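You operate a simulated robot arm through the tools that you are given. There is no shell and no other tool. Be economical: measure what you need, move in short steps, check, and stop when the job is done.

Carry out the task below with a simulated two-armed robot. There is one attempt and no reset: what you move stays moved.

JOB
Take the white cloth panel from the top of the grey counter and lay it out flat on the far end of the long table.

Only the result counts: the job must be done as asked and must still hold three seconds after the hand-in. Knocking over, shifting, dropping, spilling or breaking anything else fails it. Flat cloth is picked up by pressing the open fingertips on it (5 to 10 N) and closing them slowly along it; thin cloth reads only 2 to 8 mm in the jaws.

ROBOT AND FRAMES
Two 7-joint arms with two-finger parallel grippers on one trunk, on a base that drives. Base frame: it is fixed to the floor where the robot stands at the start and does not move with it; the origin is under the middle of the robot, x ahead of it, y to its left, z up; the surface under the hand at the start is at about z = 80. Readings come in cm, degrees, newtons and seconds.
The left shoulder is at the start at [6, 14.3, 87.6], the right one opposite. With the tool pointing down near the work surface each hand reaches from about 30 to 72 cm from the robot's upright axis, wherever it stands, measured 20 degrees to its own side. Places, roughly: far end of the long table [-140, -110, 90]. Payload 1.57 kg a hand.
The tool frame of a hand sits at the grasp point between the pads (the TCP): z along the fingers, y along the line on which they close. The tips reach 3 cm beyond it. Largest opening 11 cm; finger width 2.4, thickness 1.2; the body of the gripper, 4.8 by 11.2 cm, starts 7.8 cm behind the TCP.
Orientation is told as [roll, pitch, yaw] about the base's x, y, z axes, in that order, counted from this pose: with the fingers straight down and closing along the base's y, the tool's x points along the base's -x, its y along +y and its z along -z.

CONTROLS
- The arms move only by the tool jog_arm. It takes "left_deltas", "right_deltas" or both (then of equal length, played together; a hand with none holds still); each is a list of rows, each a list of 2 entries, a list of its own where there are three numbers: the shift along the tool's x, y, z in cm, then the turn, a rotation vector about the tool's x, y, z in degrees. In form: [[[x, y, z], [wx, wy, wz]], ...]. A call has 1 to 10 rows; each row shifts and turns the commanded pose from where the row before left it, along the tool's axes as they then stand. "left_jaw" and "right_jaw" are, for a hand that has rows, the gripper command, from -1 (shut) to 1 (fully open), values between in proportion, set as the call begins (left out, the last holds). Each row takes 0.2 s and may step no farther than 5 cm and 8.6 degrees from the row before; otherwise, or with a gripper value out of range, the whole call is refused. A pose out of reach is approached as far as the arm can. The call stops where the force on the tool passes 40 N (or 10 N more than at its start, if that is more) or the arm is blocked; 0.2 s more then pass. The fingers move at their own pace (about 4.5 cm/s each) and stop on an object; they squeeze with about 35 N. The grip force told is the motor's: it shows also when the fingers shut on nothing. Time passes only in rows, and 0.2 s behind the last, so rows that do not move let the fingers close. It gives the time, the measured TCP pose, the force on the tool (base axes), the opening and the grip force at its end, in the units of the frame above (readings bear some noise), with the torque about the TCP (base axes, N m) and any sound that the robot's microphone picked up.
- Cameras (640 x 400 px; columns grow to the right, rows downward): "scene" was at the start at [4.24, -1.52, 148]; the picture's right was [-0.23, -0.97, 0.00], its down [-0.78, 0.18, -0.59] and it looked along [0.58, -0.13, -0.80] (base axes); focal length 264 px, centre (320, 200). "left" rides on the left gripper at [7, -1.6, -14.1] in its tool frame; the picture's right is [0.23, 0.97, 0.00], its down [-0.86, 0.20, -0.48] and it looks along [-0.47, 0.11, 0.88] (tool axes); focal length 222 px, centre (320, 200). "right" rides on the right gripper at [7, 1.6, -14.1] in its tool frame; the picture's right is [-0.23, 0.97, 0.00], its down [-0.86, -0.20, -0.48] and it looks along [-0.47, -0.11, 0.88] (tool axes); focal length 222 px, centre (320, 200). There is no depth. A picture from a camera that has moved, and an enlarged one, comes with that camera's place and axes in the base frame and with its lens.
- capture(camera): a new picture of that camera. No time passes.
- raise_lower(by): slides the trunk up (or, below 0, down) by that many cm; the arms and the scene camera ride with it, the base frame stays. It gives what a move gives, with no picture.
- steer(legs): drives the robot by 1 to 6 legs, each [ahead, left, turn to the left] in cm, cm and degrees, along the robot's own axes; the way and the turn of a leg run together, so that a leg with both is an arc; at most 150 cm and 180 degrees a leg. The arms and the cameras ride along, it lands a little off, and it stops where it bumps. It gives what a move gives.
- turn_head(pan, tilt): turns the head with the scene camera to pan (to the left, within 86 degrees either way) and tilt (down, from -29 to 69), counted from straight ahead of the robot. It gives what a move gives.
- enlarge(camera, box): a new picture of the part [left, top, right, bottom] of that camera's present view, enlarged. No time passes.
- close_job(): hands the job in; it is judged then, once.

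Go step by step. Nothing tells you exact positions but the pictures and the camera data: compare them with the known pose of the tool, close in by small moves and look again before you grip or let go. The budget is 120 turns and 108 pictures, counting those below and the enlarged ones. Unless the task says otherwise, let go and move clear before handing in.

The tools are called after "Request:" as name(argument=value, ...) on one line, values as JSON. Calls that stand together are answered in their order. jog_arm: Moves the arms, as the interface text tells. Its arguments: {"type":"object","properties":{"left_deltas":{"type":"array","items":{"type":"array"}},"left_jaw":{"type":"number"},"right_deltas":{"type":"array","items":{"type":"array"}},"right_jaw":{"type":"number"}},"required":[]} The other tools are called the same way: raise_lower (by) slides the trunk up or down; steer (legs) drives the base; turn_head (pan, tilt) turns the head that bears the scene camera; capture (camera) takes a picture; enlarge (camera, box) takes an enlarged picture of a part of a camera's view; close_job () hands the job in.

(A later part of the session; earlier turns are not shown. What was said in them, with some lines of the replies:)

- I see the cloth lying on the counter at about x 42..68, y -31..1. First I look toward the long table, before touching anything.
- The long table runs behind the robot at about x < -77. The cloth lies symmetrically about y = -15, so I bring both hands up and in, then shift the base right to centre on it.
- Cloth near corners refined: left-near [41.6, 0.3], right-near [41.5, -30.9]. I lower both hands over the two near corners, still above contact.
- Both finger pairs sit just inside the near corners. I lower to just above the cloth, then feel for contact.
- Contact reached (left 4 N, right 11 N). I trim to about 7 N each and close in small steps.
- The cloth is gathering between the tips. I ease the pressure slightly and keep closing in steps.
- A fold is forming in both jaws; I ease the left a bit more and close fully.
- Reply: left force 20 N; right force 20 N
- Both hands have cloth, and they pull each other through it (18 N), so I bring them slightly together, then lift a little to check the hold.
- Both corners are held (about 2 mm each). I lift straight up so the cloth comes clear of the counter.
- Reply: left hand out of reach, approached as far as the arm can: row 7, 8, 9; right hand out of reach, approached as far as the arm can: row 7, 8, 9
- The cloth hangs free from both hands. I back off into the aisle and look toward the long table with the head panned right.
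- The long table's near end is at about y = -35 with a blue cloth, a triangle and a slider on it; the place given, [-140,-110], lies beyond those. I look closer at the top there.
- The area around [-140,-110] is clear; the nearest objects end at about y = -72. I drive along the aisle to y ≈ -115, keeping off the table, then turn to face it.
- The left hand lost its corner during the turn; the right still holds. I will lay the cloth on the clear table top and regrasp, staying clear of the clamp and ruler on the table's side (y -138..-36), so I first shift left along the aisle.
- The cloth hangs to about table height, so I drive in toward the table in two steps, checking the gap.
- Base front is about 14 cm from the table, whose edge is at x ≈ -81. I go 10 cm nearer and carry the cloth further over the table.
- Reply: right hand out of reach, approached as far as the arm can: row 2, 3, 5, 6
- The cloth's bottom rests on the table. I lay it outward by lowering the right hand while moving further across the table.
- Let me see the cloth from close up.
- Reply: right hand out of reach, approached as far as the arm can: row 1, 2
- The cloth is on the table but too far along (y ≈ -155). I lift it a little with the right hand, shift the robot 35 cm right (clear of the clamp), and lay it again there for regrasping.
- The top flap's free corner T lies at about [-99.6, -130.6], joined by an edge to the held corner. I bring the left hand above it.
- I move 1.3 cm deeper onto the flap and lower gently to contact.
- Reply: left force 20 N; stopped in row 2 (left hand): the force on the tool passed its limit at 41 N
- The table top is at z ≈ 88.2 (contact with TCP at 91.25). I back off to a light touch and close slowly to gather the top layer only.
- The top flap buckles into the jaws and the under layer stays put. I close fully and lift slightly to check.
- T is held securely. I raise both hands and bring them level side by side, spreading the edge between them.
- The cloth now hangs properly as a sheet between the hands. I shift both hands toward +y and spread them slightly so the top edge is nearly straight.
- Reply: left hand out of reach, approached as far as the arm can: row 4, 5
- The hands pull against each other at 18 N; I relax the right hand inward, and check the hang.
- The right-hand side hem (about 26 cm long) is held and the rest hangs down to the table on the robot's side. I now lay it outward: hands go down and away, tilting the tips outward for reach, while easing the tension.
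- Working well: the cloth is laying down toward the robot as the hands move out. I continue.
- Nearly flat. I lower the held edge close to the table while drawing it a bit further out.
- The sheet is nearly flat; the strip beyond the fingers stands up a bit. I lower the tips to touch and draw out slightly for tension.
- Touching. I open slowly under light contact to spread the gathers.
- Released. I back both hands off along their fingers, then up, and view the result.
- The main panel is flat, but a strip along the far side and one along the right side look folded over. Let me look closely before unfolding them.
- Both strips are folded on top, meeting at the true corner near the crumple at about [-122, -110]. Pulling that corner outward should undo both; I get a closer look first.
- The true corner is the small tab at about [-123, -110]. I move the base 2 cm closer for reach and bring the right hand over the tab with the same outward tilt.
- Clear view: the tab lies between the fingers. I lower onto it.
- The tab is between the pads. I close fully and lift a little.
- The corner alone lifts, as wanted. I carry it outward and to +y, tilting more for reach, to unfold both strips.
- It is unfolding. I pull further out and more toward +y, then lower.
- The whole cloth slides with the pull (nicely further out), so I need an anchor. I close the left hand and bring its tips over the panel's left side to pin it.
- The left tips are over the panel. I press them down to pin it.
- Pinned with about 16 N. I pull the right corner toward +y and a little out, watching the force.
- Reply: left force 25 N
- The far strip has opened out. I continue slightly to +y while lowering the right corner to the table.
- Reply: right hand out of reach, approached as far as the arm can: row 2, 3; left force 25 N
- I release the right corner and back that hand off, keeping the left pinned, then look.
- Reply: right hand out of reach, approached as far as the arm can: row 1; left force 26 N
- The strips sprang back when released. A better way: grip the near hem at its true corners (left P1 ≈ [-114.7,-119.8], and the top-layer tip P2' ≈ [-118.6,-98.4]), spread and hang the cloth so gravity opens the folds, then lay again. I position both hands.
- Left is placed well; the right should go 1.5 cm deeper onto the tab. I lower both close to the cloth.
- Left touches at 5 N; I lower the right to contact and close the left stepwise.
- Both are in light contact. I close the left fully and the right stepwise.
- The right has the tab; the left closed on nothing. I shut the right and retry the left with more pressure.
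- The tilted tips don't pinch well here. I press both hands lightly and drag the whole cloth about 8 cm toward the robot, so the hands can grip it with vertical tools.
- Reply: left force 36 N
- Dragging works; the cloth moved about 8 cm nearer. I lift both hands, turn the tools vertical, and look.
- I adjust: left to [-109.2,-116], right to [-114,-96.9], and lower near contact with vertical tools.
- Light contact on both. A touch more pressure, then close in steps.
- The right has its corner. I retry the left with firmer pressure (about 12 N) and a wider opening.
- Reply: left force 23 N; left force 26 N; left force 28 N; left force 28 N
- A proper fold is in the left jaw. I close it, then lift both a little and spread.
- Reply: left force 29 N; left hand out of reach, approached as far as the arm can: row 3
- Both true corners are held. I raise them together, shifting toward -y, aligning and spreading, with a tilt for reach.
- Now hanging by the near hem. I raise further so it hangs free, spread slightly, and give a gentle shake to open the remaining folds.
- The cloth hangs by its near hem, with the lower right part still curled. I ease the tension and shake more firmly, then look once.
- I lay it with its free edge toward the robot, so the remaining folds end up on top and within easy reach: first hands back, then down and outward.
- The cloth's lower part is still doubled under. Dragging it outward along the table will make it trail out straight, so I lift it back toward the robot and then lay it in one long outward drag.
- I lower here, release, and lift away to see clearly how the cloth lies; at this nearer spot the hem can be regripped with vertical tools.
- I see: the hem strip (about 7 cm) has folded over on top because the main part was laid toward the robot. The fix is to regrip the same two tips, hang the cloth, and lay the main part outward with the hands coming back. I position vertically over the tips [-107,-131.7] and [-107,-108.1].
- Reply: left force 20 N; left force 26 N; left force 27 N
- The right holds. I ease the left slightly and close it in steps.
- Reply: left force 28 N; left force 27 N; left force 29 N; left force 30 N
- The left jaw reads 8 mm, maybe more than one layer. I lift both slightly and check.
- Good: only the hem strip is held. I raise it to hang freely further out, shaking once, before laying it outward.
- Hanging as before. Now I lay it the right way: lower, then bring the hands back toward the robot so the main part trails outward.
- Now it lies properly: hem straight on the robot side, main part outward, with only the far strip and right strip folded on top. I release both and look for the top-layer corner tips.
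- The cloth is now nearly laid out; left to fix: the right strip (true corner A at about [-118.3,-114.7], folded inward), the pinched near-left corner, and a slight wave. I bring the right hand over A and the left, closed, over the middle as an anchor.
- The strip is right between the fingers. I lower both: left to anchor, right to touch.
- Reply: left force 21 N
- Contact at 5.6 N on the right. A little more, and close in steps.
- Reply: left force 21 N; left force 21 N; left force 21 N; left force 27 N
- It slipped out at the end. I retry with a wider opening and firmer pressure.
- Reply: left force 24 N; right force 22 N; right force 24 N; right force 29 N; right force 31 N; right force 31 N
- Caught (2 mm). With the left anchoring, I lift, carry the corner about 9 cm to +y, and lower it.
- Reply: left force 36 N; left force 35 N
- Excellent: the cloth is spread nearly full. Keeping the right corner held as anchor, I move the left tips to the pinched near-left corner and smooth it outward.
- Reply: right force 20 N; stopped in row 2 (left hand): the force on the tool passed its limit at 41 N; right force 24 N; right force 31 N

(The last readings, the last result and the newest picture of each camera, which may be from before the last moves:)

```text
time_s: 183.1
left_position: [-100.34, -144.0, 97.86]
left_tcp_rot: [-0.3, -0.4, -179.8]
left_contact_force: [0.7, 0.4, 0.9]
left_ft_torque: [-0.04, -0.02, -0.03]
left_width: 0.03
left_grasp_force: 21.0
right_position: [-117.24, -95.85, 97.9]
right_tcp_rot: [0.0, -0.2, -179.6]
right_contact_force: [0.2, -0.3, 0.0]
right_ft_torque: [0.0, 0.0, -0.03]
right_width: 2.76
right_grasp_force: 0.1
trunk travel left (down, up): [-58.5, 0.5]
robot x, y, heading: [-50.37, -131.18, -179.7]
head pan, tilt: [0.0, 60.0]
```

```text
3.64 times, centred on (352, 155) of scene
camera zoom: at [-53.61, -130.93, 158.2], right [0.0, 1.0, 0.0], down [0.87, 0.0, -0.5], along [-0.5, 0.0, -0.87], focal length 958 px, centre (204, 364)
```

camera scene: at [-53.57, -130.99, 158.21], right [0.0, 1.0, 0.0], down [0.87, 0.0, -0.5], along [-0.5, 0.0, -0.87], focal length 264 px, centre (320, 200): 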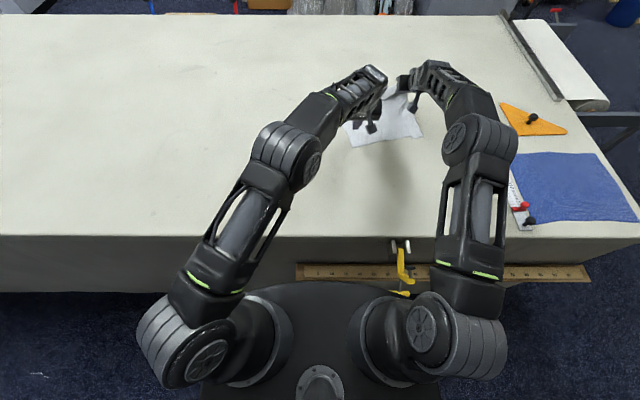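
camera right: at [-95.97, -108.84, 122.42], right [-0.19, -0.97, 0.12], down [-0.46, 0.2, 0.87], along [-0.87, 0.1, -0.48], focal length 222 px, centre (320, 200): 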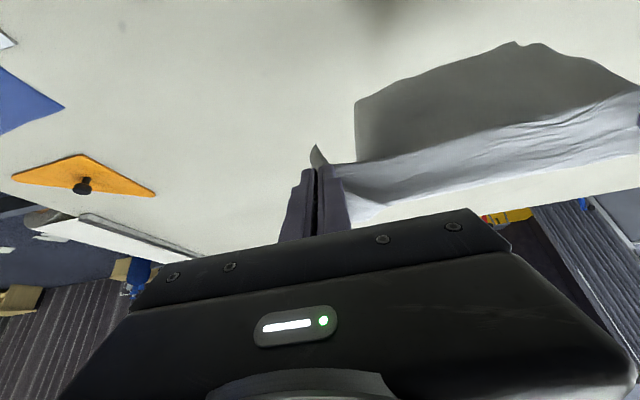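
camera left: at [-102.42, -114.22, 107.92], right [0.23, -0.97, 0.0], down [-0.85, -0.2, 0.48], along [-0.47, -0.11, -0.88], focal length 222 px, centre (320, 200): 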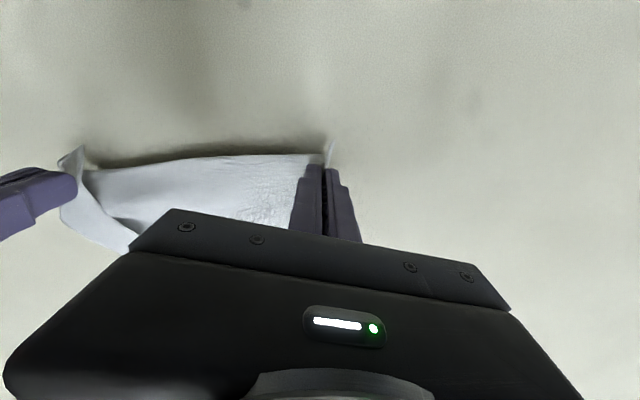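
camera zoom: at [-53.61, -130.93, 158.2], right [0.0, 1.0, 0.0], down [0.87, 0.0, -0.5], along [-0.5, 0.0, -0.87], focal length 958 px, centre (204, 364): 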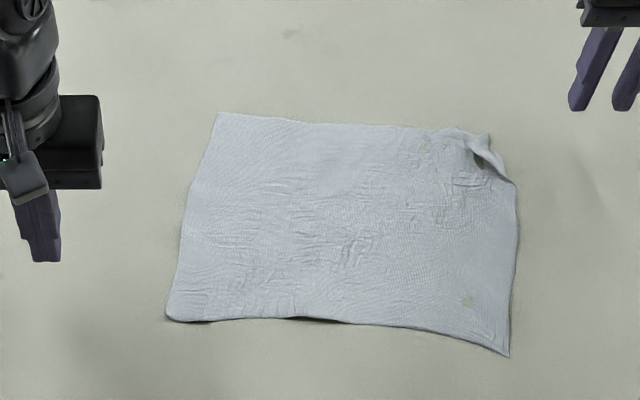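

The cloth lies flat, with only a small pleat at the far-right corner. I'll press lightly near both far corners and draw the whole cloth some 9 cm further onto the table while pulling slightly apart, which also tightens that corner.

Request:
jog_arm(left_deltas=[[[-2.37, -3, 0.6], [0, -4, 0]], [[-2.32, -3, 0.76], [0, -4, 0]], [[-2.26, -3, 0.92], [0, -4, 0]], [[-2.19, -3, 1.08], [0, -4, 0]], [[-2.11, -3, 1.23], [0, -4, 0]], [[-2.02, -3, 1.37], [0, -4, 0]], [[0.5, 0, 1.1], [0, 0, 0]], [[0.45, 0, 1.0], [0, 0, 0]], [[0, 0, 0], [0, 0, 0]]], right_deltas=[[[0.45, 1.92, 0.6], [0, -4, 0]], [[0.49, 1.92, 0.57], [0, -4, 0]], [[0.53, 1.92, 0.53], [0, -4, 0]], [[0.56, 1.92, 0.49], [0, -4, 0]], [[0.6, 1.92, 0.45], [0, -4, 0]], [[0.63, 1.92, 0.41], [0, -4, 0]], [[0.5, 0, 1.1], [0, 0, 0]], [[0.45, 0, 1.0], [0, 0, 0]], [[0, 0, 0], [0, 0, 0]]], left_jaw=-1, right_jaw=-1)

Request:
jog_arm(left_deltas=[[[0.2, 0, 0.45], [0, 0, 0]], [[0.05, 0, 0.12], [0, 0, 0]], [[0, 0, 0], [0, 0, 0]]], right_deltas=[[[0.2, 0, 0.45], [0, 0, 0]], [[0.05, 0, 0.12], [0, 0, 0]], [[0, 0, 0], [0, 0, 0]]])

```text
time_s: 185.1
left_position: [-114.74, -126.37, 92.35]
left_tcp_rot: [-0.3, -24.4, -179.6]
left_contact_force: [0.0, 0.0, 0.5]
left_ft_torque: [-0.01, 0.03, -0.01]
left_width: 0.0
left_grasp_force: 21.1
right_position: [-114.76, -107.57, 91.83]
right_tcp_rot: [0.1, -24.2, -179.6]
right_contact_force: [-1.2, -0.4, 0.6]
right_ft_torque: [0.02, 0.02, 0.04]
right_width: 0.03
right_grasp_force: 21.2
trunk travel left (down, up): [-58.5, 0.5]
robot x, y, heading: [-49.95, -131.28, -179.6]
head pan, tilt: [0.0, 60.0]
```

```text
time_s: 185.9
left_position: [-114.7, -126.13, 91.5]
left_tcp_rot: [-0.2, -24.3, -179.5]
left_contact_force: [0.6, -0.3, 0.0]
left_ft_torque: [0.01, 0.03, -0.01]
left_width: 0.0
left_grasp_force: 21.5
right_position: [-114.73, -107.37, 91.3]
right_tcp_rot: [0.1, -24.2, -179.7]
right_contact_force: [0.3, -0.7, 2.6]
right_ft_torque: [-0.02, 0.05, 0.0]
right_width: 0.0
right_grasp_force: 21.4
trunk travel left (down, up): [-58.5, 0.5]
robot x, y, heading: [-49.87, -131.32, -179.8]
head pan, tilt: [0.0, 60.0]
```

Request:
jog_arm(left_deltas=[[[0.1, 0, 0.22], [0, 0, 0]], [[0, 0, 0], [0, 0, 0]]], right_deltas=[[[0.03, 0, 0.08], [0, 0, 0]], [[0, 0, 0], [0, 0, 0]]])

Request:
jog_arm(left_deltas=[[[0.04, 0, 0.08], [0, 0, 0]], [[0, 0, 0], [0, 0, 0]]], right_deltas=[[[0, 0, 0], [0, 0, 0]], [[0, 0, 0], [0, 0, 0]]])

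```text
time_s: 186.5
left_position: [-114.68, -126.26, 91.36]
left_tcp_rot: [-0.3, -24.4, -179.7]
left_contact_force: [0.7, -0.1, 0.8]
left_ft_torque: [0.01, 0.01, 0.02]
left_width: 0.0
left_grasp_force: 21.5
right_position: [-114.85, -107.47, 91.4]
right_tcp_rot: [0.1, -24.3, -179.6]
right_contact_force: [-0.6, -0.2, 7.7]
right_ft_torque: [-0.03, 0.02, 0.02]
right_width: 0.0
right_grasp_force: 21.3
trunk travel left (down, up): [-58.5, 0.5]
robot x, y, heading: [-49.96, -131.15, -179.6]
head pan, tilt: [0.0, 60.0]
```

```text
time_s: 187.1
left_position: [-114.73, -126.11, 91.24]
left_tcp_rot: [-0.3, -24.4, -179.6]
left_contact_force: [2.1, -2.0, 7.6]
left_ft_torque: [-0.07, -0.07, 0.0]
left_width: 0.0
left_grasp_force: 21.3
right_position: [-114.88, -107.4, 91.31]
right_tcp_rot: [0.2, -24.3, -179.8]
right_contact_force: [-4.9, -0.3, 7.2]
right_ft_torque: [0.01, 0.15, 0.0]
right_width: 0.01
right_grasp_force: 21.5
trunk travel left (down, up): [-58.5, 0.5]
robot x, y, heading: [-50.1, -131.26, -179.7]
head pan, tilt: [0.0, 60.0]
```

Both press at about 7 N. I draw outward 9 cm, spreading slightly.

Request:
jog_arm(left_deltas=[[[-0.91, 0.1, 0.41], [0, 0, 0]], [[-0.91, 0.1, 0.41], [0, 0, 0]], [[-0.91, 0.1, 0.41], [0, 0, 0]], [[-0.91, 0, 0.41], [0, 0, 0]], [[-0.91, 0, 0.41], [0, 0, 0]], [[-0.91, 0, 0.41], [0, 0, 0]], [[-0.91, 0, 0.41], [0, 0, 0]], [[-0.91, 0, 0.41], [0, 0, 0]], [[-0.91, 0, 0.41], [0, 0, 0]]], right_deltas=[[[-0.91, -0.2, 0.41], [0, 0, 0]], [[-0.91, -0.2, 0.41], [0, 0, 0]], [[-0.91, -0.2, 0.41], [0, 0, 0]], [[-0.91, -0.2, 0.41], [0, 0, 0]], [[-0.91, -0.2, 0.41], [0, 0, 0]], [[-0.91, 0, 0.41], [0, 0, 0]], [[-0.91, 0, 0.41], [0, 0, 0]], [[-0.91, 0, 0.41], [0, 0, 0]], [[-0.91, 0, 0.41], [0, 0, 0]]])

Request:
jog_arm(left_deltas=[[[-0.4, 0, -0.9], [0, 0, 0]], [[-1.2, 0, -2.7], [0, 0, 0]], [[0, 2, -4], [0, 0, 0]], [[0, 4, -3], [0, 0, 0]], [[0, 4, -2], [0, 4, 0]], [[0, 4, 0], [0, 4, 0]]], right_deltas=[[[-0.4, 0, -0.9], [0, 0, 0]], [[-1.2, 0, -2.7], [0, 0, 0]], [[0, -2, -4], [0, 0, 0]], [[0, -3, -3], [0, 0, 0]], [[0, -3, -2], [0, 4, 0]], [[0, -2, 0], [0, 4, 0]]])

Request:
enlarge(camera="scene", box=[240, 80, 464, 220])

```text
time_s: 189.1
left_position: [-123.85, -126.55, 91.42]
left_tcp_rot: [-0.4, -24.5, -179.7]
left_contact_force: [1.8, 1.4, 6.7]
left_ft_torque: [0.04, -0.07, 0.03]
left_width: 0.01
left_grasp_force: 21.3
right_position: [-123.5, -106.66, 91.28]
right_tcp_rot: [0.1, -24.2, -179.8]
right_contact_force: [1.3, -0.5, 3.6]
right_ft_torque: [0.0, 0.02, 0.03]
right_width: 0.01
right_grasp_force: 21.4
trunk travel left (down, up): [-58.5, 0.5]
robot x, y, heading: [-49.83, -130.67, -179.7]
head pan, tilt: [0.0, 60.0]
```

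```text
time_s: 190.5
left_position: [-120.16, -140.84, 103.18]
left_tcp_rot: [-0.3, -16.3, -179.7]
left_contact_force: [-0.8, 0.5, -0.1]
left_ft_torque: [0.01, -0.01, -0.01]
left_width: 0.02
left_grasp_force: 21.4
right_position: [-120.01, -96.66, 103.32]
right_tcp_rot: [0.1, -16.1, -179.7]
right_contact_force: [-0.5, -1.2, 0.1]
right_ft_torque: [0.0, -0.01, 0.0]
right_width: 0.0
right_grasp_force: 21.4
trunk travel left (down, up): [-58.5, 0.5]
robot x, y, heading: [-50.05, -130.73, -179.7]
head pan, tilt: [0.0, 60.0]
```

```text
2.86 times, centred on (352, 150) of scene
camera zoom: at [-53.69, -131.04, 158.2], right [0.0, 1.0, 0.0], down [0.87, 0.0, -0.5], along [-0.5, 0.0, -0.87], focal length 753 px, centre (229, 343)
```

zoom: 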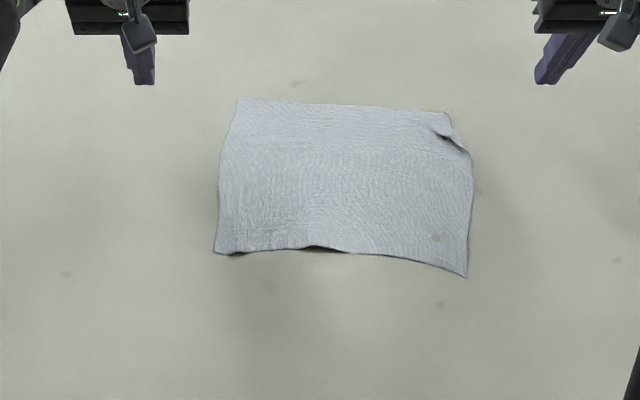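

The cloth now lies spread on the clear stretch of the long table, well beyond the blue cloth. Both hands are open of it and clear above it, and nothing else has been touched, so I hand in.

Request:
close_job()

```text
The job is handed in.
```

I laid the white cloth panel on the long table and handed the job in. Its centre is at about [-118, -118], roughly 23 cm short of the [-140, -110] place you gave, because that is as far as the arms would reach.

It lies flat except for a small pleat at the far-right corner and a slight lift in the near edge. I saw nothing else moved or knocked over, and both hands are clear of the cloth.
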